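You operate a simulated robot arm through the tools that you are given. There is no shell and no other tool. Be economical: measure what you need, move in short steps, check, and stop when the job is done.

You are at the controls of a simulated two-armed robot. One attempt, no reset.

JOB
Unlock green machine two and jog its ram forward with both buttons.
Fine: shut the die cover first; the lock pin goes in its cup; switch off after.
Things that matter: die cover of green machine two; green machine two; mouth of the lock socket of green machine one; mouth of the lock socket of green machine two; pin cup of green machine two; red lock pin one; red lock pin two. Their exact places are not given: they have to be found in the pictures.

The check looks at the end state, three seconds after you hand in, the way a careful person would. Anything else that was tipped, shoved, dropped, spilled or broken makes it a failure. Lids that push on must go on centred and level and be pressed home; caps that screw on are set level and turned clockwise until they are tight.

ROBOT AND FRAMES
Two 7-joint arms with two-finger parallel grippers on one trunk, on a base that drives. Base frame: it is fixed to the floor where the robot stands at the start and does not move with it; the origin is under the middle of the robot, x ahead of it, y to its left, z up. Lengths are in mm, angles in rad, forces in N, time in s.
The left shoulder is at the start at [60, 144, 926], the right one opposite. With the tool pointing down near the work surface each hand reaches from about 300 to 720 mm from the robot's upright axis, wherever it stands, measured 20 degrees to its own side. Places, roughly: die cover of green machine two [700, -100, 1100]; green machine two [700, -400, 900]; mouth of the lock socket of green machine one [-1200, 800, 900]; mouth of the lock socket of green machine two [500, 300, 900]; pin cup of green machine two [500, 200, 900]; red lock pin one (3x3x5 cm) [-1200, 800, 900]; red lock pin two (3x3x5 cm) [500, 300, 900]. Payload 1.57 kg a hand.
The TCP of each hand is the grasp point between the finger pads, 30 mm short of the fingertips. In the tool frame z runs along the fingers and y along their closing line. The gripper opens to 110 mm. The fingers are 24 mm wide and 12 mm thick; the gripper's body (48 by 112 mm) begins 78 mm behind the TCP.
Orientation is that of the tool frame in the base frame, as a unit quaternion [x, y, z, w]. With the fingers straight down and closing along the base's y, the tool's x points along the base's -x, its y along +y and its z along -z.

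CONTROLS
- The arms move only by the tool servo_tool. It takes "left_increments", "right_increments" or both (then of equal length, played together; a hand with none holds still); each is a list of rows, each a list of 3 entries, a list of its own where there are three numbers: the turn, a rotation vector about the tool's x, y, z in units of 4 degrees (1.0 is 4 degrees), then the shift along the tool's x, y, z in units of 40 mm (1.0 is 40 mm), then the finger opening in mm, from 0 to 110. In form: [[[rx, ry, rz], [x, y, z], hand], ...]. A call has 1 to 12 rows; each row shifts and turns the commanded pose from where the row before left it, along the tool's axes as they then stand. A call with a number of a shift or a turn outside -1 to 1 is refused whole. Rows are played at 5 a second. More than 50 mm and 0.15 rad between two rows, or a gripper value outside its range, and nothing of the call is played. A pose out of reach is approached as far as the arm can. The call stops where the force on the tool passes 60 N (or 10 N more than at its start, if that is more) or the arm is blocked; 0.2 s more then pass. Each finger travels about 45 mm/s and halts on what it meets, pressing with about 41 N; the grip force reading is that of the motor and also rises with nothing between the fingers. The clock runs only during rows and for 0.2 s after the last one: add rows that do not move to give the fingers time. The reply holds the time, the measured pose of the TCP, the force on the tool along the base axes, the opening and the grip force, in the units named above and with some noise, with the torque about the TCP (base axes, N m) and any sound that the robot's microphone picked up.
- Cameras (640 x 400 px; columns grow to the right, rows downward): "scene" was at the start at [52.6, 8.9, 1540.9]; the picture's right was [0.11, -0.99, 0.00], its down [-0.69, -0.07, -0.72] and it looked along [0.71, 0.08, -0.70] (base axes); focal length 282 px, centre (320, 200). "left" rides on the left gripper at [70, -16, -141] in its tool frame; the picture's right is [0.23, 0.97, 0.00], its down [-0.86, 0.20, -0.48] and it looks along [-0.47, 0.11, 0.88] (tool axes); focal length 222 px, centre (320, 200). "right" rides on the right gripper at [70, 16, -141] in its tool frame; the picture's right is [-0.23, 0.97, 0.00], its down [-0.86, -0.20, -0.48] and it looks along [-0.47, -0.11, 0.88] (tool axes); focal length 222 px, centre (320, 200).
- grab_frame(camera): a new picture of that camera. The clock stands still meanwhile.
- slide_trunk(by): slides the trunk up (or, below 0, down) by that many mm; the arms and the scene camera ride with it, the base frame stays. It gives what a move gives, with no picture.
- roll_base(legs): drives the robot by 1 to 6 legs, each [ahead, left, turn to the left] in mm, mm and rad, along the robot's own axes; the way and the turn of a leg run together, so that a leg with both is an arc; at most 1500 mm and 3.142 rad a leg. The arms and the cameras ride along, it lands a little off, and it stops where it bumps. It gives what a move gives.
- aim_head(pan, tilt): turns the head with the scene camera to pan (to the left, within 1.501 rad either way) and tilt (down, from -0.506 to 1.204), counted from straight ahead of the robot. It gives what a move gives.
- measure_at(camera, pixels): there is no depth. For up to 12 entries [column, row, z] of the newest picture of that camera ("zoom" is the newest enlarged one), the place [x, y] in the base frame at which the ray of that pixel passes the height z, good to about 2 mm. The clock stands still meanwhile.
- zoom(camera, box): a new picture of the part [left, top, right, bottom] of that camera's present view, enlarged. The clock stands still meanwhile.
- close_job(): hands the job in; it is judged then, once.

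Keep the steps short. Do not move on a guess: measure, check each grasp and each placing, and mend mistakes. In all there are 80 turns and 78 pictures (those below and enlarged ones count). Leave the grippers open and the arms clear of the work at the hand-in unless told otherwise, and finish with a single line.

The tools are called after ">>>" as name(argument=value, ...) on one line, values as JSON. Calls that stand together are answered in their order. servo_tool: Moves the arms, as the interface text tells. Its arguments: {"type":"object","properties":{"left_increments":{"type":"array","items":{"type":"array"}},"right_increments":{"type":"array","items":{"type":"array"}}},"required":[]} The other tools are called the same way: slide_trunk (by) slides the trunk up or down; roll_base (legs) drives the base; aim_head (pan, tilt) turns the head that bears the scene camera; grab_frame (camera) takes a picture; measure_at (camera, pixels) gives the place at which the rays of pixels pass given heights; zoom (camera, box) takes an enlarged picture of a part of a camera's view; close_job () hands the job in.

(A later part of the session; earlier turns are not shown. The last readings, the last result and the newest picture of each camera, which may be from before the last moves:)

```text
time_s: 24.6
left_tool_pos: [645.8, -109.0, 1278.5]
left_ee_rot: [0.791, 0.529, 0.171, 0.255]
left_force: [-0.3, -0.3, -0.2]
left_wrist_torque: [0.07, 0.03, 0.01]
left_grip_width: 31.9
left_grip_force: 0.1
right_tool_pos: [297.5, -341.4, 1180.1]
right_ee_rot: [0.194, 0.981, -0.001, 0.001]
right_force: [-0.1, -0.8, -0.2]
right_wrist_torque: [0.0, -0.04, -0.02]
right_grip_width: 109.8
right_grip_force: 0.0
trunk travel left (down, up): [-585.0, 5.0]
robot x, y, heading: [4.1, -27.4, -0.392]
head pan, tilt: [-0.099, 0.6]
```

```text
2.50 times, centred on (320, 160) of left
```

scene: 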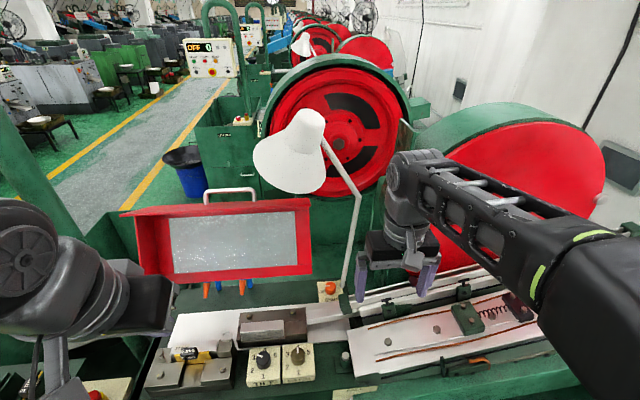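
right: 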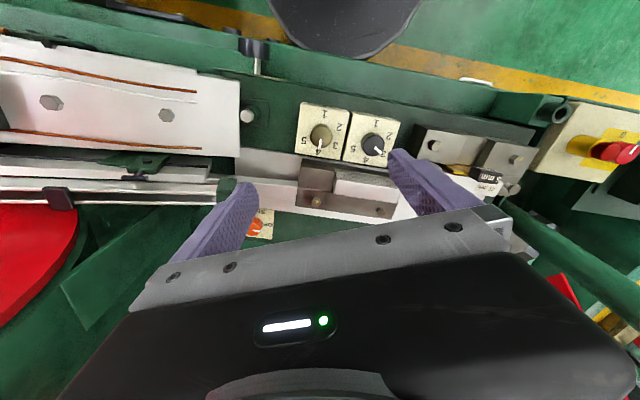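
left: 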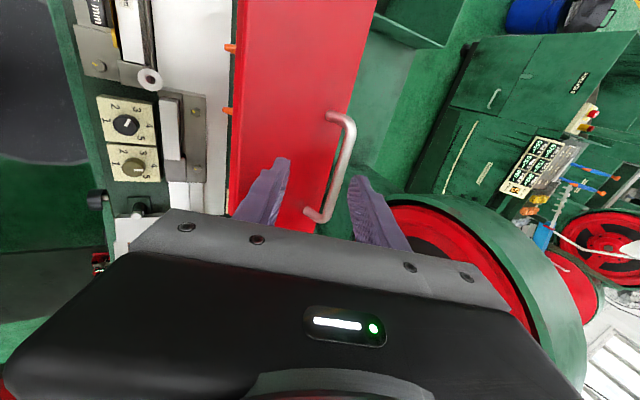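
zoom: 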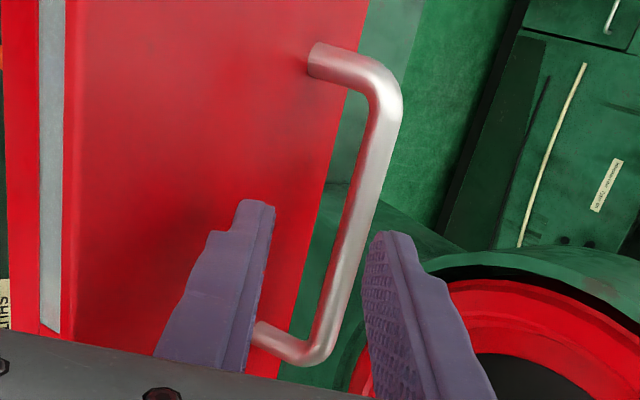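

The bar passes between fingers, nearer the rear one; I compute 16 mm across and 50 mm down. Shift, then descend in steps.

>>> servo_tool(left_increments=[[[0, 0, 0], [0, 0.4, 0], 32], [[0, 0, 0], [0, 0, 0.4], 32], [[0, 0, 0], [0, 0, 0.4], 32], [[0, 0, 0], [0, 0, 0.4], 32]])

>>> zoom(camera="left", box=[200, 80, 440, 240])

```text
time_s: 25.6
left_tool_pos: [685.3, -124.1, 1249.5]
left_ee_rot: [0.791, 0.529, 0.172, 0.256]
left_force: [0.4, 0.2, 0.1]
left_wrist_torque: [0.01, 0.02, -0.01]
left_grip_width: 32.3
left_grip_force: 0.2
right_tool_pos: [296.7, -341.3, 1180.9]
right_ee_rot: [0.193, 0.981, -0.001, 0.001]
right_force: [-0.4, 1.1, -0.3]
right_wrist_torque: [-0.01, -0.01, -0.02]
right_grip_width: 109.9
right_grip_force: 0.0
trunk travel left (down, up): [-585.0, 5.0]
robot x, y, heading: [5.0, -25.9, -0.397]
head pan, tilt: [-0.099, 0.6]
```

```text
2.50 times, centred on (320, 160) of left
```

zoom: 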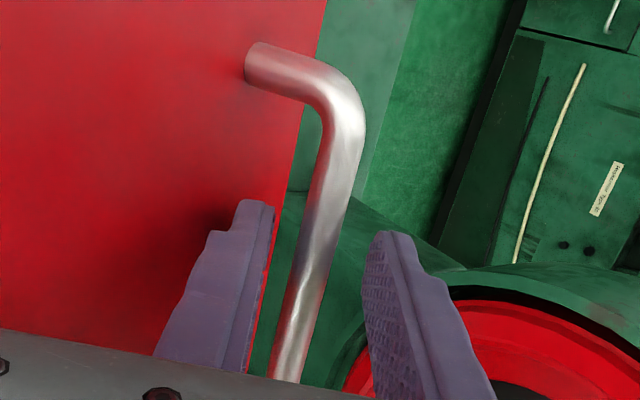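

No contact, with the bar between the fingers. Close on it.

>>> servo_tool(left_increments=[[[0, 0, 0], [0, 0, 0], 0], [[0, 0, 0], [0, 0, 0], 0], [[0, 0, 0], [0, 0, 0], 0], [[0, 0, 0], [0, 0, 0], 0]])

```text
time_s: 26.6
left_tool_pos: [683.7, -125.9, 1246.4]
left_ee_rot: [0.791, 0.529, 0.171, 0.254]
left_force: [-8.7, 2.6, -14.8]
left_wrist_torque: [0.47, 0.1, -0.61]
left_grip_width: 11.6
left_grip_force: 29.1
right_tool_pos: [297.7, -340.5, 1179.8]
right_ee_rot: [0.193, 0.981, 0.0, 0.0]
right_force: [-0.4, -0.6, 0.8]
right_wrist_torque: [-0.01, -0.01, 0.03]
right_grip_width: 110.1
right_grip_force: 0.0
trunk travel left (down, up): [-585.0, 5.0]
robot x, y, heading: [3.1, -26.3, -0.394]
head pan, tilt: [-0.099, 0.6]
```

Gripped (11.6 mm bar). I swing along the hinge arc (hinge estimated at a≈602, z≈1020): 4° per row. Three rows first, watching the forces.

>>> servo_tool(left_increments=[[[-1, 0, 0], [0, -0.24, -0.34], 0], [[-1, 0, 0], [0, -0.24, -0.34], 0], [[-1, 0, 0], [0, -0.24, -0.34], 0]])

>>> zoom(camera="scene", box=[90, 130, 350, 300])

```text
time_s: 27.4
left_tool_pos: [641.1, -107.4, 1257.6]
left_ee_rot: [0.761, 0.51, 0.224, 0.331]
left_force: [-7.1, -0.3, -33.6]
left_wrist_torque: [0.6, 0.22, -0.52]
left_grip_width: 11.9
left_grip_force: 29.3
right_tool_pos: [297.5, -341.4, 1179.5]
right_ee_rot: [0.193, 0.981, 0.0, 0.0]
right_force: [0.1, 0.7, -0.9]
right_wrist_torque: [-0.03, -0.01, 0.01]
right_grip_width: 109.9
right_grip_force: 0.1
trunk travel left (down, up): [-585.0, 5.0]
robot x, y, heading: [5.9, -26.6, -0.398]
head pan, tilt: [-0.099, 0.6]
```

```text
2.35 times, centred on (220, 215) of scene
```

zoom: 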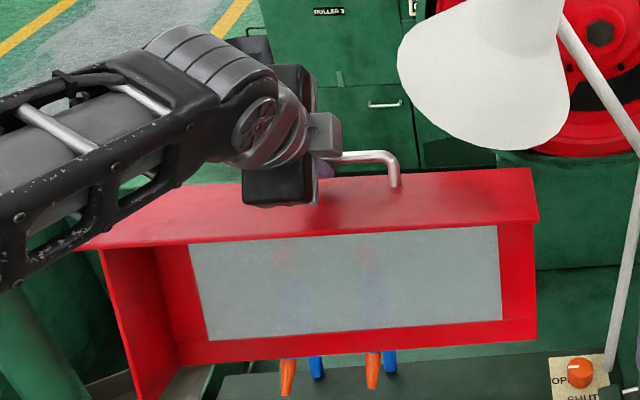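

The cover follows; the tool is being pulled down 34 N, so the arc should rise less. I continue with a slightly flatter arc.

>>> servo_tool(left_increments=[[[-1, 0, 0], [0, -0.3, -0.29], 0], [[-1, 0, 0], [0, -0.29, -0.3], 0], [[-1, 0, 0], [0, -0.29, -0.3], 0]])

```text
time_s: 28.2
left_tool_pos: [594.8, -87.6, 1256.9]
left_ee_rot: [0.719, 0.481, 0.279, 0.417]
left_force: [-0.9, 2.7, -11.0]
left_wrist_torque: [0.68, -0.06, -0.51]
left_grip_width: 12.1
left_grip_force: 29.3
right_tool_pos: [298.6, -341.0, 1180.2]
right_ee_rot: [0.193, 0.981, -0.001, 0.0]
right_force: [0.1, 0.9, -0.3]
right_wrist_torque: [0.0, 0.0, 0.0]
right_grip_width: 110.0
right_grip_force: 0.0
trunk travel left (down, up): [-585.0, 5.0]
robot x, y, heading: [9.9, -28.3, -0.395]
head pan, tilt: [-0.099, 0.6]
```

Force dropped to 11 N; the fitted hinge is at about a 609, z 1036. The cover is now about upright. I continue with the hand turning less than the cover (bar slips round in the pads).

>>> servo_tool(left_increments=[[[-0.375, 0, 0], [0, -0.22, -0.305], 0], [[-0.375, 0, 0], [0, -0.23, -0.295], 0], [[-0.375, 0, 0], [0, -0.24, -0.28], 0], [[-0.375, 0, 0], [0, -0.255, -0.27], 0], [[-0.375, 0, 0], [0, -0.265, -0.26], 0]])

>>> grab_frame(camera="scene")

```text
time_s: 29.4
left_tool_pos: [525.2, -58.1, 1242.7]
left_ee_rot: [0.69, 0.461, 0.311, 0.463]
left_force: [-5.6, 7.3, 20.5]
left_wrist_torque: [0.61, -0.62, 0.09]
left_grip_width: 12.0
left_grip_force: 29.3
right_tool_pos: [294.3, -338.5, 1180.4]
right_ee_rot: [0.193, 0.981, 0.0, 0.002]
right_force: [-0.1, -0.4, 0.2]
right_wrist_torque: [-0.03, -0.01, -0.01]
right_grip_width: 110.0
right_grip_force: 0.1
trunk travel left (down, up): [-585.0, 5.0]
robot x, y, heading: [7.5, -26.8, -0.395]
head pan, tilt: [-0.099, 0.6]
```

```text
37 pictures are left
```

scene: 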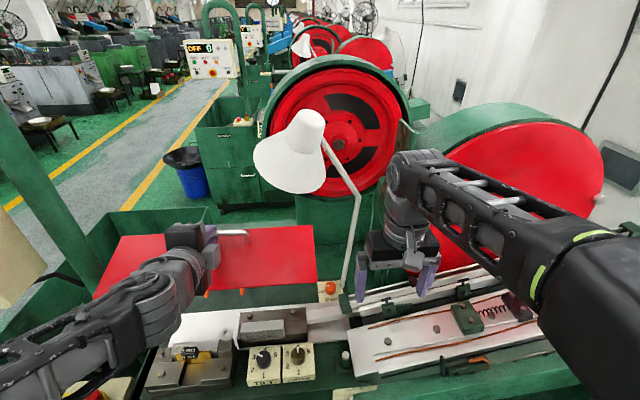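

Going well; the cover is tipping toward me. Continue the next 24°.

>>> servo_tool(left_increments=[[[-0.375, 0, 0], [0, -0.315, -0.21], 0], [[-0.375, 0, 0], [0, -0.29, -0.24], 0], [[-0.375, 0, 0], [0, -0.3, -0.23], 0], [[-0.375, 0, 0], [0, -0.31, -0.215], 0], [[-0.375, 0, 0], [0, -0.32, -0.205], 0], [[-0.375, 0, 0], [0, -0.33, -0.19], 0]])

```text
time_s: 30.8
left_tool_pos: [516.8, -62.4, 1237.8]
left_ee_rot: [0.654, 0.443, 0.342, 0.51]
left_force: [12.2, 24.2, -19.1]
left_wrist_torque: [0.94, -0.06, 0.26]
left_grip_width: 12.0
left_grip_force: 28.9
left hand out of reach, approached as far as the arm can: row 2, 3, 4, 5, 6
right_tool_pos: [298.8, -338.1, 1179.3]
right_ee_rot: [0.194, 0.981, -0.003, -0.001]
right_force: [-0.5, -0.4, 0.2]
right_wrist_torque: [-0.01, -0.03, 0.0]
right_grip_width: 110.0
right_grip_force: 0.1
trunk travel left (down, up): [-585.0, 5.0]
robot x, y, heading: [7.9, -28.1, -0.394]
head pan, tilt: [-0.099, 0.6]
```

The arm hit its limits in this posture, and the cover stopped at about 25–30° past upright. I undo the unreached rows, then open slightly and see whether the cover holds by hinge friction.

>>> servo_tool(left_increments=[[[0.375, 0, 0], [0, 0.33, 0.19], 0], [[0.375, 0, 0], [0, 0.32, 0.205], 0], [[0.375, 0, 0], [0, 0.31, 0.215], 0], [[0.375, 0, 0], [0, 0.3, 0.23], 0], [[0.375, 0, 0], [0, 0.29, 0.24], 0], [[0, 0, 0], [0, 0, 0], 0]])

>>> servo_tool(left_increments=[[[0, 0, 0], [0, 0, 0], 28], [[0, 0, 0], [0, 0, 0], 28], [[0, 0, 0], [0, 0, 0], 28]])

>>> grab_frame(camera="left")

```text
time_s: 31.5
left_tool_pos: [535.1, -74.3, 1249.9]
left_ee_rot: [0.676, 0.452, 0.325, 0.482]
left_force: [3.2, 4.7, -21.1]
left_wrist_torque: [1.11, 0.0, 0.77]
left_grip_width: 12.2
left_grip_force: 29.1
right_tool_pos: [297.5, -341.4, 1179.8]
right_ee_rot: [0.194, 0.981, -0.001, 0.0]
right_force: [-0.1, 0.3, 1.0]
right_wrist_torque: [-0.01, -0.04, 0.01]
right_grip_width: 110.1
right_grip_force: 0.0
trunk travel left (down, up): [-585.0, 5.0]
robot x, y, heading: [7.5, -27.8, -0.387]
head pan, tilt: [-0.099, 0.6]
stopped in row 3 (left hand): the force on the tool passed its limit (the readings are from after the stop); the commanded pose is now the measured one
```

```text
time_s: 32.3
left_tool_pos: [535.9, -76.9, 1254.4]
left_ee_rot: [0.675, 0.448, 0.326, 0.487]
left_force: [0.8, 0.3, 0.9]
left_wrist_torque: [0.0, 0.0, -0.01]
left_grip_width: 28.5
left_grip_force: 0.1
right_tool_pos: [296.9, -340.5, 1179.8]
right_ee_rot: [0.194, 0.981, 0.001, 0.001]
right_force: [-0.5, -0.4, -0.3]
right_wrist_torque: [0.04, 0.02, 0.01]
right_grip_width: 109.9
right_grip_force: 0.0
trunk travel left (down, up): [-585.0, 5.0]
robot x, y, heading: [8.4, -26.0, -0.392]
head pan, tilt: [-0.099, 0.6]
```

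```text
36 pictures are left
```

left: 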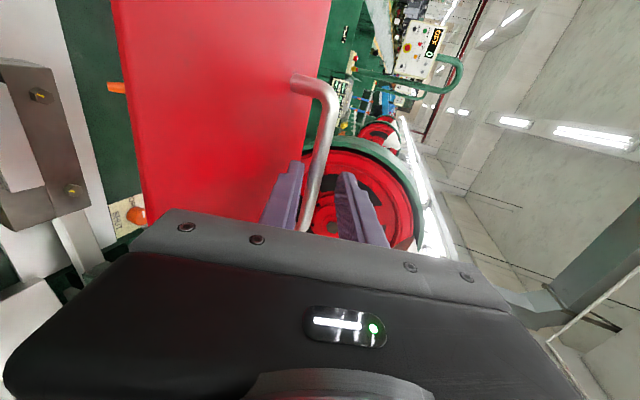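

The cover holds by hinge friction with the bar free between the open fingers. I back the base 130 mm to withdraw the hand along its axis.

>>> roll_base(legs=[[-130, 0, 0]])

>>> grab_frame(camera="scene")

```text
time_s: 33.6
left_tool_pos: [412.4, -26.9, 1255.4]
left_ee_rot: [0.674, 0.448, 0.326, 0.487]
left_force: [-0.3, 0.3, 0.0]
left_wrist_torque: [0.01, 0.01, 0.02]
left_grip_width: 28.1
left_grip_force: 0.1
right_tool_pos: [174.4, -291.4, 1181.0]
right_ee_rot: [0.194, 0.981, -0.002, 0.002]
right_force: [-0.3, 0.1, -0.7]
right_wrist_torque: [-0.04, -0.03, -0.01]
right_grip_width: 110.1
right_grip_force: 0.0
trunk travel left (down, up): [-585.0, 5.0]
robot x, y, heading: [-116.4, 22.3, -0.399]
head pan, tilt: [-0.099, 0.6]
```

```text
35 pictures are left
```

scene: 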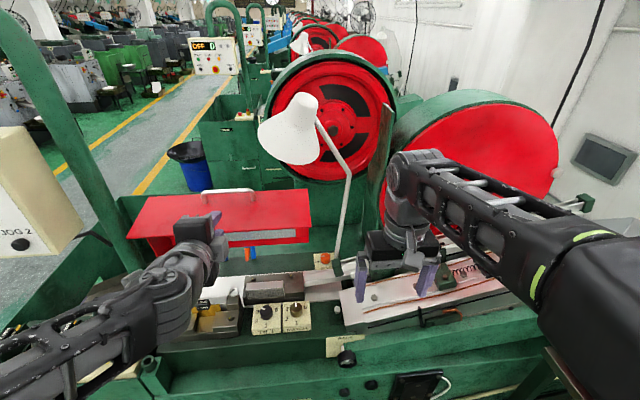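

The cover stays put, with its front edge near a 442, z 1185. I slide the left hand 80 mm left out of the way. The right hand comes in closed, tilted forward, above the flange to the right of the handle.

>>> servo_tool(right_increments=[[[0, -1, 0], [0, 0.3, -0.6], 60], [[0, -1, 0], [0, 0.9, -0.6], 20], [[0, -1, 0], [0, 0.9, -0.5], 0], [[0, -1, 0], [0, 0.9, -0.5], 0], [[0, -1, 0], [0, 0.9, -0.4], 0], [[0, -1, 0], [0, 0.9, 0], 0], [[0, 0, 0], [-0.914, 0.7, 0.407], 0], [[0, 0, 0], [-0.914, 0, 0.407], 0], [[0, 0, 0], [-0.914, 0, 0.407], 0]], left_increments=[[[0, 0, 0], [1, 0, 0], 28], [[0, 0, 0], [1, 0, 0], 28], [[0, 0, 0], [0, 0, 0], 28], [[0, 0, 0], [0, 0, 0], 28], [[0, 0, 0], [0, 0, 0], 28], [[0, 0, 0], [0, 0, 0], 28], [[0, 0, 0], [0, 0, 0], 28], [[0, 0, 0], [0, 0, 0], 28], [[0, 0, 0], [0, 0, 0], 28]])

>>> grab_frame(camera="scene")

```text
time_s: 35.6
left_tool_pos: [446.3, 45.6, 1253.0]
left_ee_rot: [0.676, 0.449, 0.325, 0.486]
left_force: [0.3, 0.4, -1.0]
left_wrist_torque: [-0.02, 0.01, 0.0]
left_grip_width: 27.9
left_grip_force: 0.1
right_tool_pos: [360.7, -129.0, 1282.3]
right_ee_rot: [0.191, 0.959, -0.042, 0.204]
right_force: [0.4, 0.0, -0.6]
right_wrist_torque: [0.01, 0.06, 0.01]
right_grip_width: 0.0
right_grip_force: 21.4
trunk travel left (down, up): [-585.0, 5.0]
robot x, y, heading: [-115.3, 24.6, -0.392]
head pan, tilt: [-0.099, 0.6]
```

```text
34 pictures are left
```

scene: 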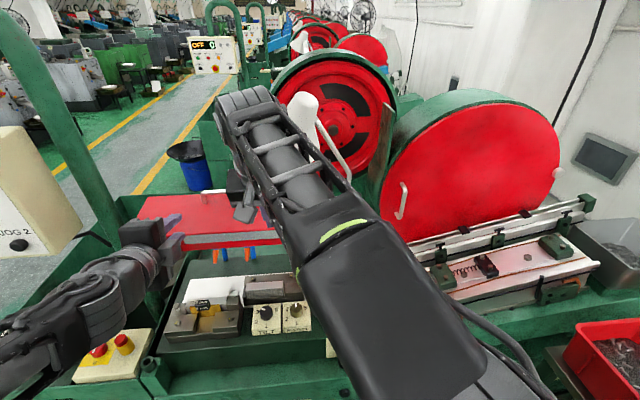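

The right hand is clear at z 1282. Forward 68 mm over the flange, then straight down in 20 mm rows onto it.

>>> servo_tool(right_increments=[[[0, 0, 0], [-0.914, 0, 0.407], 0], [[0, 0, 0], [-0.64, 0, 0.285], 0], [[0, 0, 0], [0.2, 0, 0.457], 0], [[0, 0, 0], [0.2, 0, 0.457], 0], [[0, 0, 0], [0.2, 0, 0.457], 0], [[0, 0, 0], [0.2, 0, 0.457], 0], [[0, 0, 0], [0.2, 0, 0.457], 0], [[0, 0, 0], [0.2, 0, 0.457], 0]])

>>> zoom(camera="right", box=[160, 0, 640, 300])

```text
time_s: 37.0
left_tool_pos: [440.1, 46.1, 1255.9]
left_ee_rot: [0.675, 0.447, 0.326, 0.488]
left_force: [0.0, -1.2, -0.1]
left_wrist_torque: [0.01, 0.03, 0.0]
left_grip_width: 28.0
left_grip_force: 0.0
right_tool_pos: [419.1, -149.4, 1221.0]
right_ee_rot: [0.187, 0.959, -0.035, 0.212]
right_force: [-16.7, 5.4, 27.6]
right_wrist_torque: [0.14, 0.56, -0.01]
right_grip_width: 0.0
right_grip_force: 21.4
trunk travel left (down, up): [-585.0, 5.0]
robot x, y, heading: [-111.0, 24.6, -0.39]
head pan, tilt: [-0.099, 0.6]
stopped in row 6 (right hand): the force on the tool passed its limit (the readings are from after the stop); the commanded pose is now the measured one
```

```text
1.33 times, centred on (400, 150) of right
```

zoom: 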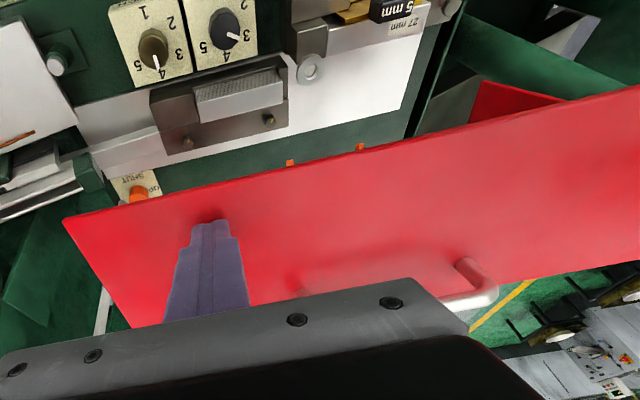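

Contact is good, tips near the flange front edge; the hinge resists at that speed. I push down more slowly, 8 mm rows.

>>> servo_tool(right_increments=[[[0, 0, 0], [0.08, 0, 0.183], 0], [[0, 0, 0], [0.08, 0, 0.183], 0], [[0, 0, 0], [0.08, 0, 0.183], 0], [[0, 0, 0], [0.08, 0, 0.183], 0], [[0, 0, 0], [0.08, 0, 0.183], 0], [[0, 0, 0], [0.08, 0, 0.183], 0], [[0, 0, 0], [0.08, 0, 0.183], 0], [[0, 0, 0], [0.08, 0, 0.183], 0], [[0, 0, 0], [0.08, 0, 0.183], 0], [[0, 0, 0], [0.08, 0, 0.183], 0], [[0, 0, 0], [0.08, 0, 0.183], 0], [[0, 0, 0], [0.08, 0, 0.183], 0]])

```text
time_s: 37.5
left_tool_pos: [438.8, 46.3, 1255.9]
left_ee_rot: [0.673, 0.447, 0.328, 0.489]
left_force: [0.6, 0.7, -1.1]
left_wrist_torque: [0.01, 0.04, -0.01]
left_grip_width: 28.3
left_grip_force: 0.1
right_tool_pos: [416.9, -146.2, 1215.4]
right_ee_rot: [0.185, 0.959, -0.031, 0.214]
right_force: [-20.9, 4.0, 29.9]
right_wrist_torque: [0.09, 0.68, 0.02]
right_grip_width: 0.1
right_grip_force: 21.0
trunk travel left (down, up): [-585.0, 5.0]
robot x, y, heading: [-116.8, 24.4, -0.395]
head pan, tilt: [-0.099, 0.6]
stopped in row 2 (right hand): the force on the tool passed its limit (the readings are from after the stop); the commanded pose is now the measured one
```

Pushing there has almost no leverage about the hinge (the flange normal points at it). Better to pull the bar from behind. I lift the right hand, shift it left to b≈110, and drive the base 100 mm forward for reach.

>>> servo_tool(right_increments=[[[0, 0, 0], [-0.407, 0, -0.914], 0], [[0, 0, 0], [-0.407, 0, -0.914], 0], [[0, 0, 0], [-0.16, 0.7, -0.36], 0], [[0, 0, 0], [0, 0.8, 0], 0], [[0, 0, 0], [0, 0.7, 0], 0]], left_increments=[[[0, 0, 0], [0.3, -0.31, -0.95], 28], [[0, 0, 0], [0.3, -0.31, -0.95], 28], [[0, 0, 0], [0, 0, 0], 28], [[0, 0, 0], [0, 0, 0], 28], [[0, 0, 0], [0, 0, 0], 28]])

>>> roll_base(legs=[[100, 0, 0]])

>>> grab_frame(camera="right")

```text
time_s: 38.7
left_tool_pos: [384.1, 98.5, 1261.4]
left_ee_rot: [0.676, 0.449, 0.326, 0.486]
left_force: [0.5, 0.0, 0.4]
left_wrist_torque: [-0.05, 0.0, 0.02]
left_grip_width: 28.0
left_grip_force: 0.0
left hand out of reach, approached as far as the arm can: row 2
right_tool_pos: [423.7, -140.9, 1294.7]
right_ee_rot: [0.186, 0.959, -0.033, 0.21]
right_force: [0.2, 0.3, 0.1]
right_wrist_torque: [0.0, -0.01, -0.01]
right_grip_width: 0.2
right_grip_force: 21.1
right hand out of reach, approached as far as the arm can: row 3, 4, 5
trunk travel left (down, up): [-585.0, 5.0]
robot x, y, heading: [-116.1, 23.9, -0.394]
head pan, tilt: [-0.099, 0.6]
```

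```text
time_s: 39.8
left_tool_pos: [478.6, 60.4, 1261.7]
left_ee_rot: [0.675, 0.449, 0.326, 0.486]
left_force: [0.5, -0.7, -0.8]
left_wrist_torque: [-0.02, -0.02, 0.0]
left_grip_width: 28.2
left_grip_force: 0.1
right_tool_pos: [518.1, -178.2, 1292.8]
right_ee_rot: [0.187, 0.959, -0.034, 0.209]
right_force: [0.7, -0.3, -0.4]
right_wrist_torque: [0.03, 0.0, -0.01]
right_grip_width: 0.3
right_grip_force: 20.8
trunk travel left (down, up): [-585.0, 5.0]
robot x, y, heading: [-27.3, -15.7, -0.395]
head pan, tilt: [-0.099, 0.6]
```

```text
32 pictures are left
```

right: 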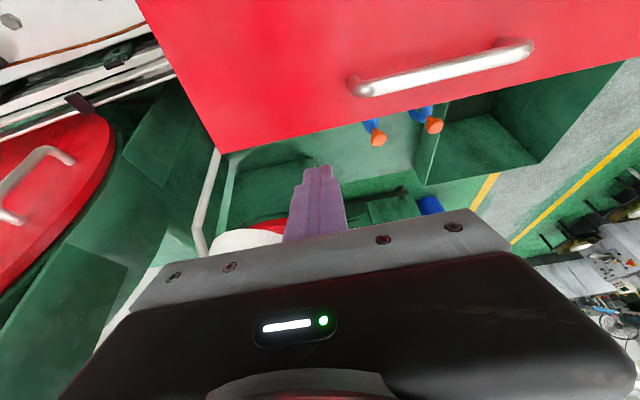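

The right fingertips are just beyond the cover's back edge, right of the handle and clear of the lamp. Forward 25 mm, then down 80 mm behind the plate.

>>> servo_tool(right_increments=[[[0, 0, 0], [-0.57, 0, 0.254], 0], [[0, 0, 0], [0.2, 0, 0.457], 0], [[0, 0, 0], [0.2, 0, 0.457], 0], [[0, 0, 0], [0.2, 0, 0.457], 0], [[0, 0, 0], [0.2, 0, 0.457], 0]])

>>> grab_frame(camera="right")

```text
time_s: 41.0
left_tool_pos: [475.2, 60.5, 1262.6]
left_ee_rot: [0.676, 0.448, 0.325, 0.487]
left_force: [0.0, -0.6, -0.7]
left_wrist_torque: [0.03, 0.03, -0.02]
left_grip_width: 28.0
left_grip_force: 0.0
right_tool_pos: [518.4, -178.2, 1242.1]
right_ee_rot: [0.185, 0.956, -0.027, 0.228]
right_force: [-12.9, -1.5, 30.1]
right_wrist_torque: [-0.25, 0.46, 0.27]
right_grip_width: 0.0
right_grip_force: 21.3
right hand out of reach, approached as far as the arm can: row 1
trunk travel left (down, up): [-585.0, 5.0]
robot x, y, heading: [-26.4, -14.1, -0.395]
head pan, tilt: [-0.099, 0.6]
stopped in row 5 (right hand): the force on the tool passed its limit (the readings are from after the stop); the commanded pose is now the measured one
```

```text
31 pictures are left
```

right: 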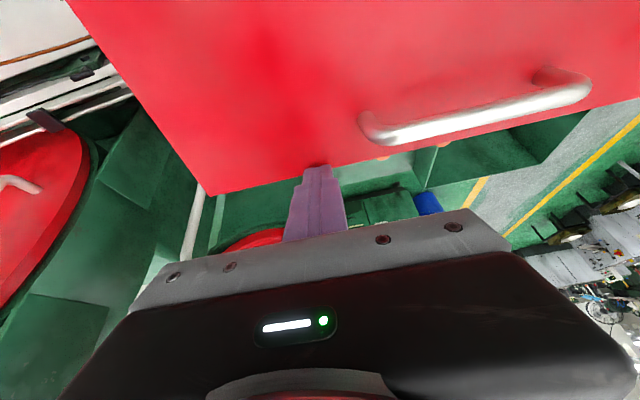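

The tips landed on the flange's rear edge, about 15 mm short. I lift 25 mm, drive 28 mm forward, and then lower again.

>>> servo_tool(right_increments=[[[0, 0, 0], [-0.25, 0, -0.57], 0]])

>>> roll_base(legs=[[28, 0, 0]])

>>> servo_tool(right_increments=[[[0, 0, 0], [0.2, 0, 0.457], 0], [[0, 0, 0], [0.2, 0, 0.457], 0], [[0, 0, 0], [0.2, 0, 0.457], 0]])

>>> grab_frame(camera="right")

```text
time_s: 41.4
left_tool_pos: [476.9, 61.1, 1261.0]
left_ee_rot: [0.675, 0.448, 0.325, 0.487]
left_force: [0.4, -0.3, -0.3]
left_wrist_torque: [0.03, 0.02, 0.02]
left_grip_width: 28.2
left_grip_force: 0.2
right_tool_pos: [519.2, -178.1, 1259.0]
right_ee_rot: [0.186, 0.956, -0.029, 0.223]
right_force: [-1.1, 0.3, 0.1]
right_wrist_torque: [0.04, -0.01, 0.0]
right_grip_width: 0.0
right_grip_force: 21.8
trunk travel left (down, up): [-585.0, 5.0]
robot x, y, heading: [-23.7, -16.8, -0.394]
head pan, tilt: [-0.099, 0.6]
```

```text
time_s: 42.2
left_tool_pos: [504.6, 49.5, 1260.1]
left_ee_rot: [0.676, 0.449, 0.325, 0.486]
left_force: [0.2, -0.3, 0.0]
left_wrist_torque: [0.0, 0.01, 0.0]
left_grip_width: 28.2
left_grip_force: 0.1
right_tool_pos: [546.5, -188.9, 1258.9]
right_ee_rot: [0.186, 0.957, -0.03, 0.222]
right_force: [0.4, -0.2, -0.8]
right_wrist_torque: [0.03, 0.02, 0.01]
right_grip_width: 0.0
right_grip_force: 21.1
trunk travel left (down, up): [-585.0, 5.0]
robot x, y, heading: [0.7, -28.6, -0.391]
head pan, tilt: [-0.099, 0.6]
```

```text
time_s: 43.0
left_tool_pos: [501.9, 50.7, 1259.7]
left_ee_rot: [0.675, 0.449, 0.326, 0.486]
left_force: [-0.1, 0.2, -0.2]
left_wrist_torque: [0.02, -0.02, -0.04]
left_grip_width: 28.0
left_grip_force: 0.2
right_tool_pos: [548.4, -187.1, 1200.4]
right_ee_rot: [0.186, 0.957, -0.03, 0.222]
right_force: [0.4, 0.1, -0.3]
right_wrist_torque: [0.02, 0.02, -0.04]
right_grip_width: 0.1
right_grip_force: 21.4
trunk travel left (down, up): [-585.0, 5.0]
robot x, y, heading: [3.7, -25.1, -0.393]
head pan, tilt: [-0.099, 0.6]
```

```text
30 pictures are left
```

right: 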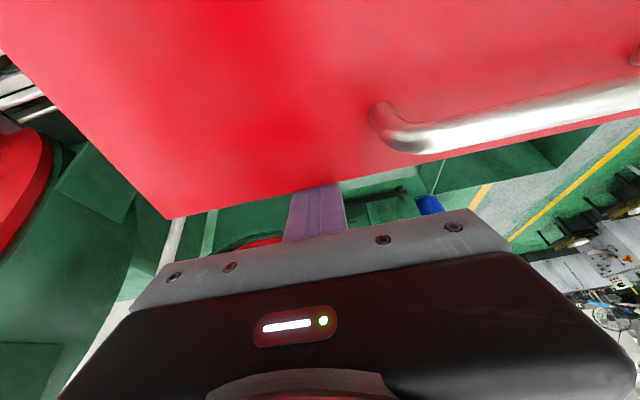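

The fingers are behind the plate with no contact force. I sweep the tips along the hinge arc, 10 mm rows toward me and gradually down.

>>> servo_tool(right_increments=[[[0, 0, 0], [0.235, 0, -0.07], 0], [[0, 0, 0], [0.24, 0, -0.055], 0], [[0, 0, 0], [0.242, 0, -0.037], 0], [[0, 0, 0], [0.245, 0, -0.022], 0], [[0, 0, 0], [0.245, 0, -0.005], 0], [[0, 0, 0], [0.245, 0, 0.012], 0], [[0, 0, 0], [0.242, 0, 0.03], 0], [[0, 0, 0], [0.24, 0, 0.047], 0], [[0, 0, 0], [0.237, 0, 0.062], 0], [[0, 0, 0], [0.23, 0, 0.08], 0]])

>>> grab_frame(camera="right")

```text
time_s: 45.2
left_tool_pos: [501.4, 50.8, 1261.9]
left_ee_rot: [0.676, 0.449, 0.325, 0.486]
left_force: [0.0, -0.5, -0.4]
left_wrist_torque: [0.02, 0.01, -0.02]
left_grip_width: 28.1
left_grip_force: 0.1
right_tool_pos: [466.7, -154.9, 1155.1]
right_ee_rot: [0.186, 0.956, -0.029, 0.223]
right_force: [1.8, -0.6, 2.5]
right_wrist_torque: [-0.02, 0.0, -0.01]
right_grip_width: 0.1
right_grip_force: 21.4
trunk travel left (down, up): [-585.0, 5.0]
robot x, y, heading: [-0.5, -25.1, -0.398]
head pan, tilt: [-0.099, 0.6]
```

```text
29 pictures are left
```

right: 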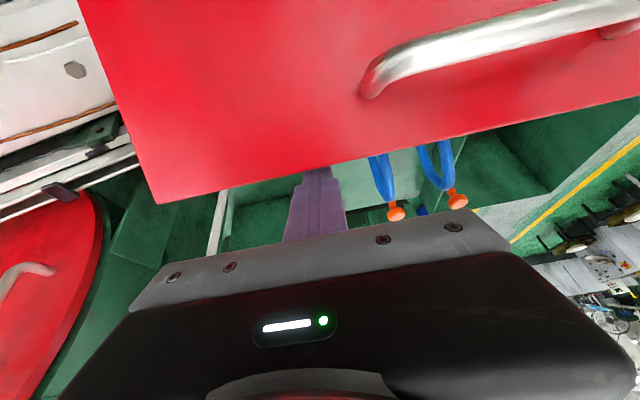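

The cover is following with almost no force. Continue the arc downward.

>>> servo_tool(right_increments=[[[0, 0, 0], [0.225, 0, 0.097], 0], [[0, 0, 0], [0.217, 0, 0.11], 0], [[0, 0, 0], [0.21, 0, 0.127], 0], [[0, 0, 0], [0.2, 0, 0.14], 0], [[0, 0, 0], [0.19, 0, 0.155], 0], [[0, 0, 0], [0.18, 0, 0.167], 0], [[0, 0, 0], [0.167, 0, 0.18], 0], [[0, 0, 0], [0.155, 0, 0.19], 0], [[0, 0, 0], [0.14, 0, 0.2], 0], [[0, 0, 0], [0.127, 0, 0.21], 0]])

>>> grab_frame(camera="scene")

```text
time_s: 47.4
left_tool_pos: [502.4, 49.0, 1261.4]
left_ee_rot: [0.676, 0.449, 0.326, 0.486]
left_force: [-0.4, -0.2, -0.8]
left_wrist_torque: [-0.02, -0.01, 0.02]
left_grip_width: 28.2
left_grip_force: 0.0
right_tool_pos: [433.9, -138.6, 1067.4]
right_ee_rot: [0.186, 0.957, -0.029, 0.222]
right_force: [-0.7, 0.8, 0.6]
right_wrist_torque: [-0.04, 0.05, -0.01]
right_grip_width: 0.0
right_grip_force: 21.8
trunk travel left (down, up): [-585.0, 5.0]
robot x, y, heading: [2.4, -27.7, -0.395]
head pan, tilt: [-0.099, 0.6]
```

```text
28 pictures are left
```

scene: 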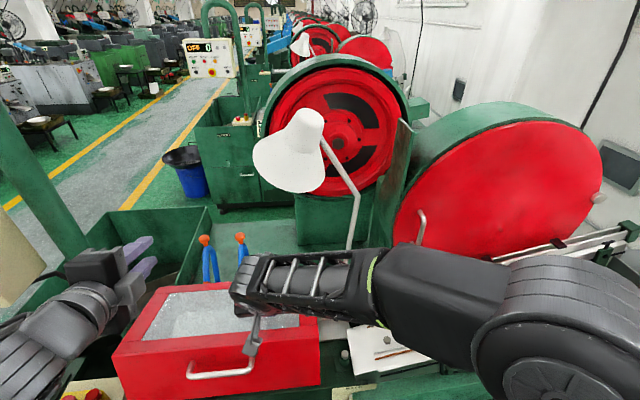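

The cover has dropped shut over the dies. I press gently down to confirm it's home.

>>> servo_tool(right_increments=[[[0, 0, 0], [0.11, 0, 0.225], 0], [[0, 0, 0], [0.11, 0, 0.225], 0], [[0, 0, 0], [0.11, 0, 0.225], 0], [[0, 0, 0], [0.11, 0, 0.225], 0], [[0, 0, 0], [0.11, 0, 0.225], 0], [[0, 0, 0], [0.11, 0, 0.225], 0], [[0, 0, 0], [0.11, 0, 0.225], 0], [[0, 0, 0], [0.11, 0, 0.225], 0]])

>>> grab_frame(camera="right")

```text
time_s: 48.6
left_tool_pos: [499.6, 50.0, 1263.7]
left_ee_rot: [0.676, 0.448, 0.326, 0.487]
left_force: [-0.9, -0.4, -0.1]
left_wrist_torque: [-0.01, 0.01, 0.01]
left_grip_width: 28.0
left_grip_force: 0.1
right_tool_pos: [438.3, -135.8, 1030.7]
right_ee_rot: [0.186, 0.954, -0.023, 0.234]
right_force: [-12.2, -1.7, 30.3]
right_wrist_torque: [-0.13, 0.33, -0.08]
right_grip_width: 0.0
right_grip_force: 21.0
trunk travel left (down, up): [-585.0, 5.0]
robot x, y, heading: [1.7, -27.9, -0.399]
head pan, tilt: [-0.099, 0.6]
stopped in row 5 (right hand): the force on the tool passed its limit (the readings are from after the stop); the commanded pose is now the measured one
```

```text
27 pictures are left
```

right: 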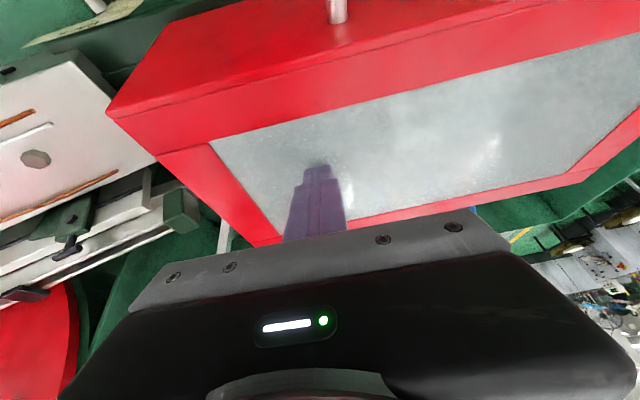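

Firm at the stop (tips at z≈1004), so the cover is shut. I lift the right hand off and back the base 150 mm. Then I lower the left hand and begin turning it back to fingers-down (with a 20° forward tilt).

>>> servo_tool(right_increments=[[[0, 0, 0], [-0.407, 0, -0.914], 0], [[0, 0, 0], [-0.407, 0, -0.914], 0], [[0, 0, 0], [0, 0, -1], 0]])

>>> roll_base(legs=[[-150, 0, 0]])

>>> servo_tool(left_increments=[[[0, 0, 0], [0, -0.95, 0.31], 28], [[0, 0, 0], [0, -0.95, 0.31], 28], [[0.488, 0.488, -1], [0, 0, 0], 28], [[0.488, 0.488, -1], [0, 0, 0], 28], [[0.488, 0.488, -1], [0, 0, 0], 28], [[0.488, 0.488, -1], [0, 0, 0], 28], [[0.488, 0.488, -1], [0, 0, 0], 28], [[0.488, 0.488, -1], [0, 0, 0], 28], [[0.488, 0.488, -1], [0, 0, 0], 28], [[0.488, 0.488, -1], [0, 0, 0], 28], [[0.488, 0.488, -1], [0, 0, 0], 28], [[0.488, 0.488, -1], [0, 0, 0], 28]])

>>> servo_tool(left_increments=[[[0.488, 0.488, -1], [0, 0, 0], 40], [[0.488, 0.488, -1], [0, 0, 0], 60], [[0.488, 0.488, -1], [0, 0, 0], 60], [[0.488, 0.488, -1], [0, 0, 0], 60], [[0.488, 0.488, -1], [0, 0, 0], 60], [[0.488, 0.488, -1], [0, 0, 0], 60], [[0.488, 0.488, -1], [0, 0, 0], 60], [[0.488, 0.488, -1], [0, 0, 0], 60], [[0.488, 0.488, -1], [0, 0, 0], 60], [[0.488, 0.488, -1], [0, 0, 0], 60], [[0.39, 0.39, -0.8], [0, 0, 0], 60]])

>>> grab_frame(camera="scene")

```text
time_s: 49.4
left_tool_pos: [500.6, 50.1, 1262.0]
left_ee_rot: [0.675, 0.448, 0.326, 0.487]
left_force: [-0.1, 0.3, 0.8]
left_wrist_torque: [0.06, 0.02, 0.03]
left_grip_width: 27.9
left_grip_force: 0.1
right_tool_pos: [415.8, -133.4, 1143.3]
right_ee_rot: [0.186, 0.955, -0.027, 0.231]
right_force: [-0.4, 0.9, 0.5]
right_wrist_torque: [0.01, -0.04, 0.0]
right_grip_width: 0.2
right_grip_force: 21.9
trunk travel left (down, up): [-585.0, 5.0]
robot x, y, heading: [-0.4, -27.1, -0.39]
head pan, tilt: [-0.099, 0.6]
```

```text
time_s: 50.8
left_tool_pos: [361.8, 108.6, 1261.9]
left_ee_rot: [0.675, 0.449, 0.326, 0.487]
left_force: [-1.1, -0.4, -0.2]
left_wrist_torque: [-0.04, -0.04, 0.01]
left_grip_width: 28.1
left_grip_force: 0.0
right_tool_pos: [276.8, -75.4, 1143.5]
right_ee_rot: [0.187, 0.955, -0.026, 0.231]
right_force: [-0.2, -0.4, -0.4]
right_wrist_torque: [-0.02, -0.03, 0.0]
right_grip_width: 0.1
right_grip_force: 21.3
trunk travel left (down, up): [-585.0, 5.0]
robot x, y, heading: [-135.4, 32.4, -0.395]
head pan, tilt: [-0.099, 0.6]
```

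```text
time_s: 53.4
left_tool_pos: [405.4, 109.2, 1221.1]
left_ee_rot: [0.491, 0.772, 0.169, 0.367]
left_force: [0.6, -0.1, 0.6]
left_wrist_torque: [-0.01, 0.01, 0.0]
left_grip_width: 27.9
left_grip_force: 0.1
left hand out of reach, approached as far as the arm can: row 1, 2
right_tool_pos: [278.0, -75.6, 1144.7]
right_ee_rot: [0.187, 0.955, -0.027, 0.23]
right_force: [-0.4, 0.4, -0.3]
right_wrist_torque: [0.03, 0.01, -0.02]
right_grip_width: 0.0
right_grip_force: 21.3
trunk travel left (down, up): [-585.0, 5.0]
robot x, y, heading: [-135.7, 33.4, -0.401]
head pan, tilt: [-0.099, 0.6]
```

```text
time_s: 55.8
left_tool_pos: [404.8, 109.7, 1221.2]
left_ee_rot: [0.194, 0.966, -0.033, 0.167]
left_force: [0.0, 0.8, 0.2]
left_wrist_torque: [0.0, -0.02, -0.04]
left_grip_width: 60.1
left_grip_force: 0.0
right_tool_pos: [277.8, -75.8, 1144.4]
right_ee_rot: [0.188, 0.954, -0.027, 0.23]
right_force: [-0.2, -0.7, 0.2]
right_wrist_torque: [-0.04, 0.01, 0.01]
right_grip_width: 0.0
right_grip_force: 21.7
trunk travel left (down, up): [-585.0, 5.0]
robot x, y, heading: [-135.3, 36.3, -0.397]
head pan, tilt: [-0.099, 0.6]
```

```text
26 pictures are left
```

scene: 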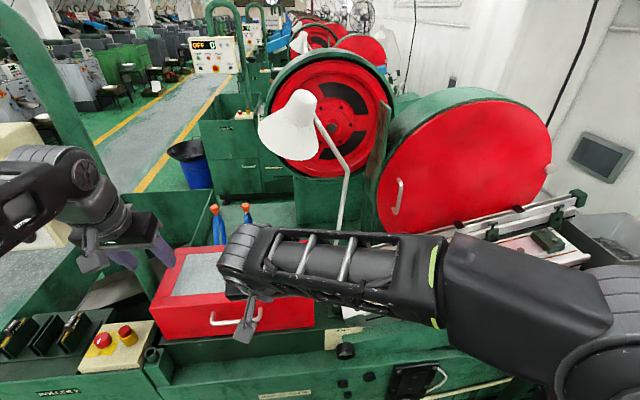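

The left hand is fingers-down again, and the lid is shut. I lower the left hand to z≈1085 and then drive 170 mm left to work on the pin.

>>> servo_tool(left_increments=[[[0, 0, 0], [0.34, 0, 0.94], 80], [[0, 0, 0], [0.34, 0, 0.94], 80], [[0, 0, 0], [0.34, 0, 0.94], 80], [[0, 0, 0], [0.14, 0, 0.38], 80]])

>>> roll_base(legs=[[0, 170, 0]])

>>> grab_frame(camera="left")

>>> grab_frame(camera="scene")

```text
time_s: 56.8
left_tool_pos: [403.5, 108.3, 1084.4]
left_ee_rot: [0.195, 0.966, -0.031, 0.168]
left_force: [0.2, 0.1, -0.2]
left_wrist_torque: [-0.03, 0.01, 0.0]
left_grip_width: 80.2
left_grip_force: 0.1
right_tool_pos: [277.3, -75.0, 1143.0]
right_ee_rot: [0.186, 0.955, -0.026, 0.23]
right_force: [-0.1, -0.7, -0.1]
right_wrist_torque: [-0.02, 0.03, 0.0]
right_grip_width: 0.0
right_grip_force: 21.4
trunk travel left (down, up): [-585.0, 5.0]
robot x, y, heading: [-136.6, 35.6, -0.395]
head pan, tilt: [-0.099, 0.6]
```

```text
time_s: 58.3
left_tool_pos: [470.4, 268.8, 1083.7]
left_ee_rot: [0.196, 0.966, -0.032, 0.167]
left_force: [0.4, 0.0, -0.1]
left_wrist_torque: [-0.03, 0.04, 0.0]
left_grip_width: 80.2
left_grip_force: 0.0
right_tool_pos: [342.9, 82.8, 1144.3]
right_ee_rot: [0.185, 0.955, -0.026, 0.23]
right_force: [0.2, 0.5, 0.3]
right_wrist_torque: [-0.05, 0.03, -0.01]
right_grip_width: 0.2
right_grip_force: 21.3
trunk travel left (down, up): [-585.0, 5.0]
robot x, y, heading: [-69.4, 189.6, -0.394]
head pan, tilt: [-0.099, 0.6]
```

```text
25 pictures are left
```

left: 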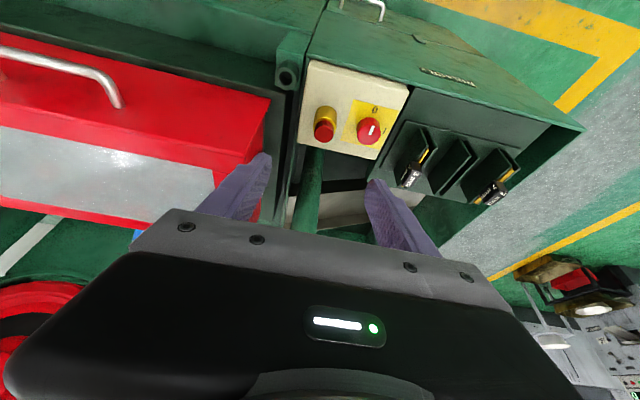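

```text
24 pictures are left
```

scene: 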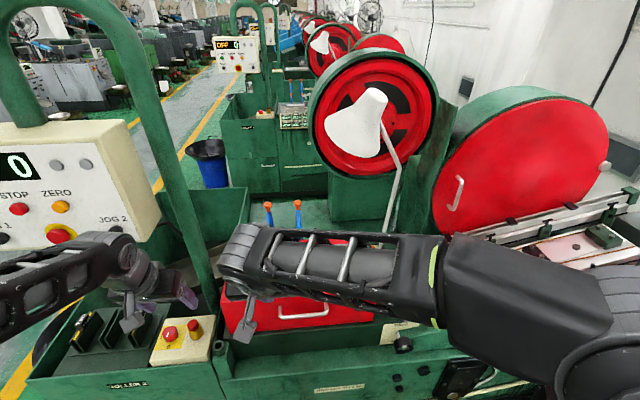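

>>> zoom(camera="left", box=[260, 50, 420, 170])

>>> zoom(camera="scene", box=[140, 300, 260, 390])

```text
3.33 times, centred on (340, 110) of left
```

zoom: 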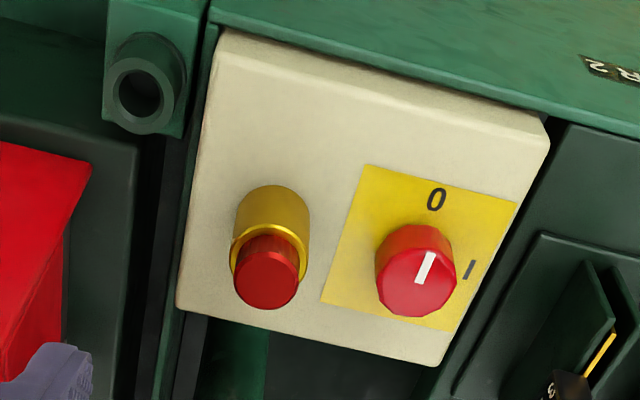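

```text
4.44 times, centred on (200, 345) of scene
```

zoom: 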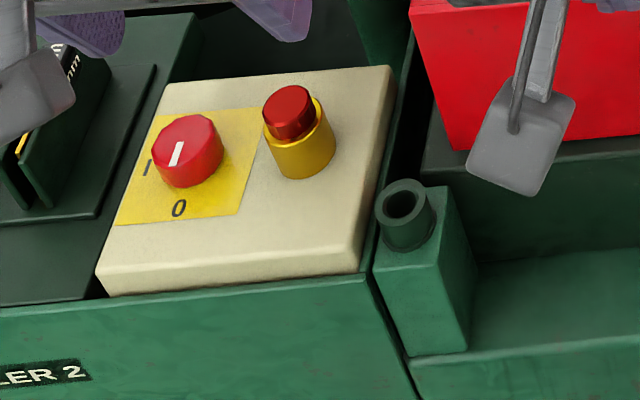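

>>> measure_at(camera="left", pixels=[[324.1, 135.5, 900], [324.1, 135.5, 960], [369.1, 134.6, 900], [369.1, 134.6, 960], [285.7, 78.5, 860], [285.7, 78.5, 920], [334, 109, 900]])

>>> measure_at(camera="scene", pixels=[[193.25, 324.1, 900], [193.25, 324.1, 960], [170.75, 333.75, 900], [170.75, 333.75, 960], [218.9, 345.7, 860], [218.9, 345.7, 920]])

```text
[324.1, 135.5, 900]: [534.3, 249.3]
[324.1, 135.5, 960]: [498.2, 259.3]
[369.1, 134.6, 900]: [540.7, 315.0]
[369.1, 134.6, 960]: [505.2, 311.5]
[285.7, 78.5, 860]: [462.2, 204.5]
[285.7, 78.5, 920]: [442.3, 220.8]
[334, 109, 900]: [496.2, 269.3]
```

```text
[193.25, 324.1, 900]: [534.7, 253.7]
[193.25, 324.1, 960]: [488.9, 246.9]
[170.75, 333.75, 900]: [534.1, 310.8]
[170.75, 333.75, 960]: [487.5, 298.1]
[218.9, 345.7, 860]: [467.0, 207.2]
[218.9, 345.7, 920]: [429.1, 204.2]
```

Triangulated: pin top at (527, 252, 910), cup mouth at (459, 207, 871), switch knob at about (557, 317, 870). I move the left hand over the pin (forward 50, left 6, down 100), opening 50.

>>> servo_tool(left_increments=[[[0, 0, 0], [-0.942, 0.15, 0.335], 50], [[0, 0, 0], [-0.236, 0, 0.084], 50], [[0, 0, 0], [0.335, 0, 0.942], 50], [[0, 0, 0], [0.335, 0, 0.942], 50], [[0, 0, 0], [0.168, 0, 0.471], 50]])

>>> grab_frame(camera="left")

```text
time_s: 59.5
left_tool_pos: [520.4, 254.5, 984.2]
left_ee_rot: [0.195, 0.966, -0.032, 0.167]
left_force: [0.7, -0.4, -0.1]
left_wrist_torque: [0.02, 0.05, -0.03]
left_grip_width: 50.1
left_grip_force: 0.0
right_tool_pos: [344.1, 81.7, 1143.7]
right_ee_rot: [0.186, 0.955, -0.026, 0.231]
right_force: [0.6, 0.5, 0.0]
right_wrist_torque: [-0.01, 0.04, -0.01]
right_grip_width: 0.1
right_grip_force: 21.3
trunk travel left (down, up): [-585.0, 5.0]
robot x, y, heading: [-72.8, 191.6, -0.395]
head pan, tilt: [-0.099, 0.6]
```

```text
21 pictures are left
```

left: 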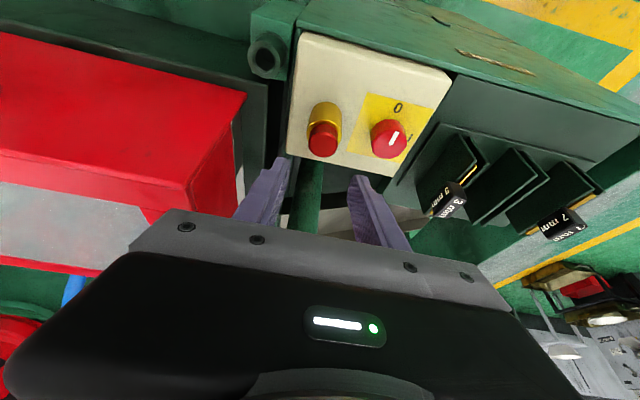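

>>> measure_at(camera="left", pixels=[[322, 140, 910], [322, 140, 900], [389, 139, 875], [266, 55, 871]])

>>> zoom(camera="left", box=[240, 30, 440, 180])

```text
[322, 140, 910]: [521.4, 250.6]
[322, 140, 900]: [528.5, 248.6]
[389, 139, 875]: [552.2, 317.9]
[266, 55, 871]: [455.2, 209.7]
```

```text
2.67 times, centred on (340, 105) of left
```

zoom: 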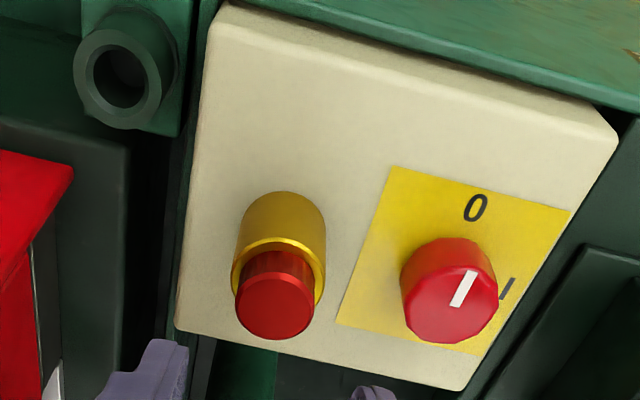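

It agrees (pin about (526, 250)). Descend 55 mm so the tips straddle the pin just above the collar, then close.

>>> servo_tool(left_increments=[[[0, 0, 0], [0.168, 0, 0.471], 50], [[0, 0, 0], [0.168, 0, 0.471], 50], [[0, 0, 0], [0.124, 0, 0.348], 50]])

>>> zoom(camera="left", box=[240, 80, 440, 230])

```text
time_s: 60.3
left_tool_pos: [519.6, 253.5, 929.2]
left_ee_rot: [0.195, 0.966, -0.031, 0.167]
left_force: [0.8, 0.0, 0.0]
left_wrist_torque: [0.03, -0.01, -0.03]
left_grip_width: 50.0
left_grip_force: 0.1
right_tool_pos: [345.5, 81.1, 1144.0]
right_ee_rot: [0.187, 0.955, -0.026, 0.23]
right_force: [1.1, 1.2, -0.2]
right_wrist_torque: [0.03, 0.01, -0.04]
right_grip_width: 0.1
right_grip_force: 21.2
trunk travel left (down, up): [-585.0, 5.0]
robot x, y, heading: [-72.0, 192.1, -0.394]
head pan, tilt: [-0.099, 0.6]
```

```text
2.67 times, centred on (340, 155) of left
```

zoom: 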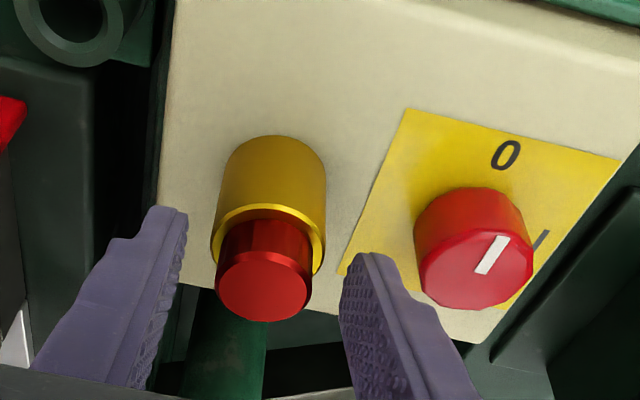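

Well centred. Close.

>>> servo_tool(left_increments=[[[0, 0, 0], [0, 0, 0], 0], [[0, 0, 0], [0, 0, 0], 0], [[0, 0, 0], [0, 0, 0], 0], [[0, 0, 0], [0, 0, 0], 0]])

>>> servo_tool(left_increments=[[[0, 0, 0], [-0.084, 0, -0.236], 0], [[0, 0, 0], [-0.084, 0, -0.236], 0], [[0, 0, 0], [-0.168, 0, -0.471], 0], [[0, 0, 0], [-0.168, 0, -0.471], 0], [[0, 0, 0], [-0.168, 0, -0.471], 0]])

>>> zoom(camera="left", box=[240, 60, 440, 210])

```text
time_s: 61.3
left_tool_pos: [518.0, 253.4, 930.3]
left_ee_rot: [0.194, 0.966, -0.032, 0.167]
left_force: [-4.5, -4.9, -2.8]
left_wrist_torque: [-0.56, 0.16, -0.14]
left_grip_width: 34.1
left_grip_force: 41.4
right_tool_pos: [343.2, 82.0, 1144.3]
right_ee_rot: [0.187, 0.955, -0.026, 0.23]
right_force: [-0.1, -1.3, 0.4]
right_wrist_torque: [0.01, 0.04, 0.0]
right_grip_width: 0.0
right_grip_force: 21.4
trunk travel left (down, up): [-585.0, 5.0]
robot x, y, heading: [-69.4, 191.6, -0.397]
head pan, tilt: [-0.099, 0.6]
```

```text
time_s: 61.7
left_tool_pos: [518.9, 252.6, 930.5]
left_ee_rot: [0.196, 0.967, -0.032, 0.157]
left_force: [20.6, -8.6, -39.2]
left_wrist_torque: [-0.35, -1.59, 0.12]
left_grip_width: 33.8
left_grip_force: 41.6
right_tool_pos: [348.4, 80.1, 1141.4]
right_ee_rot: [0.187, 0.955, -0.026, 0.229]
right_force: [-0.2, 0.3, -0.9]
right_wrist_torque: [0.0, -0.02, -0.03]
right_grip_width: 0.0
right_grip_force: 21.6
trunk travel left (down, up): [-585.0, 5.0]
robot x, y, heading: [-69.5, 189.7, -0.399]
head pan, tilt: [-0.099, 0.6]
stopped in row 2 (left hand): the force on the tool passed its limit (the readings are from after the stop); the commanded pose is now the measured one
```

```text
2.67 times, centred on (340, 135) of left
```

zoom: 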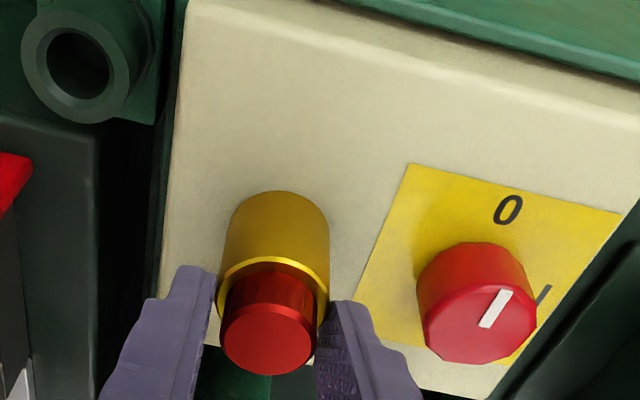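

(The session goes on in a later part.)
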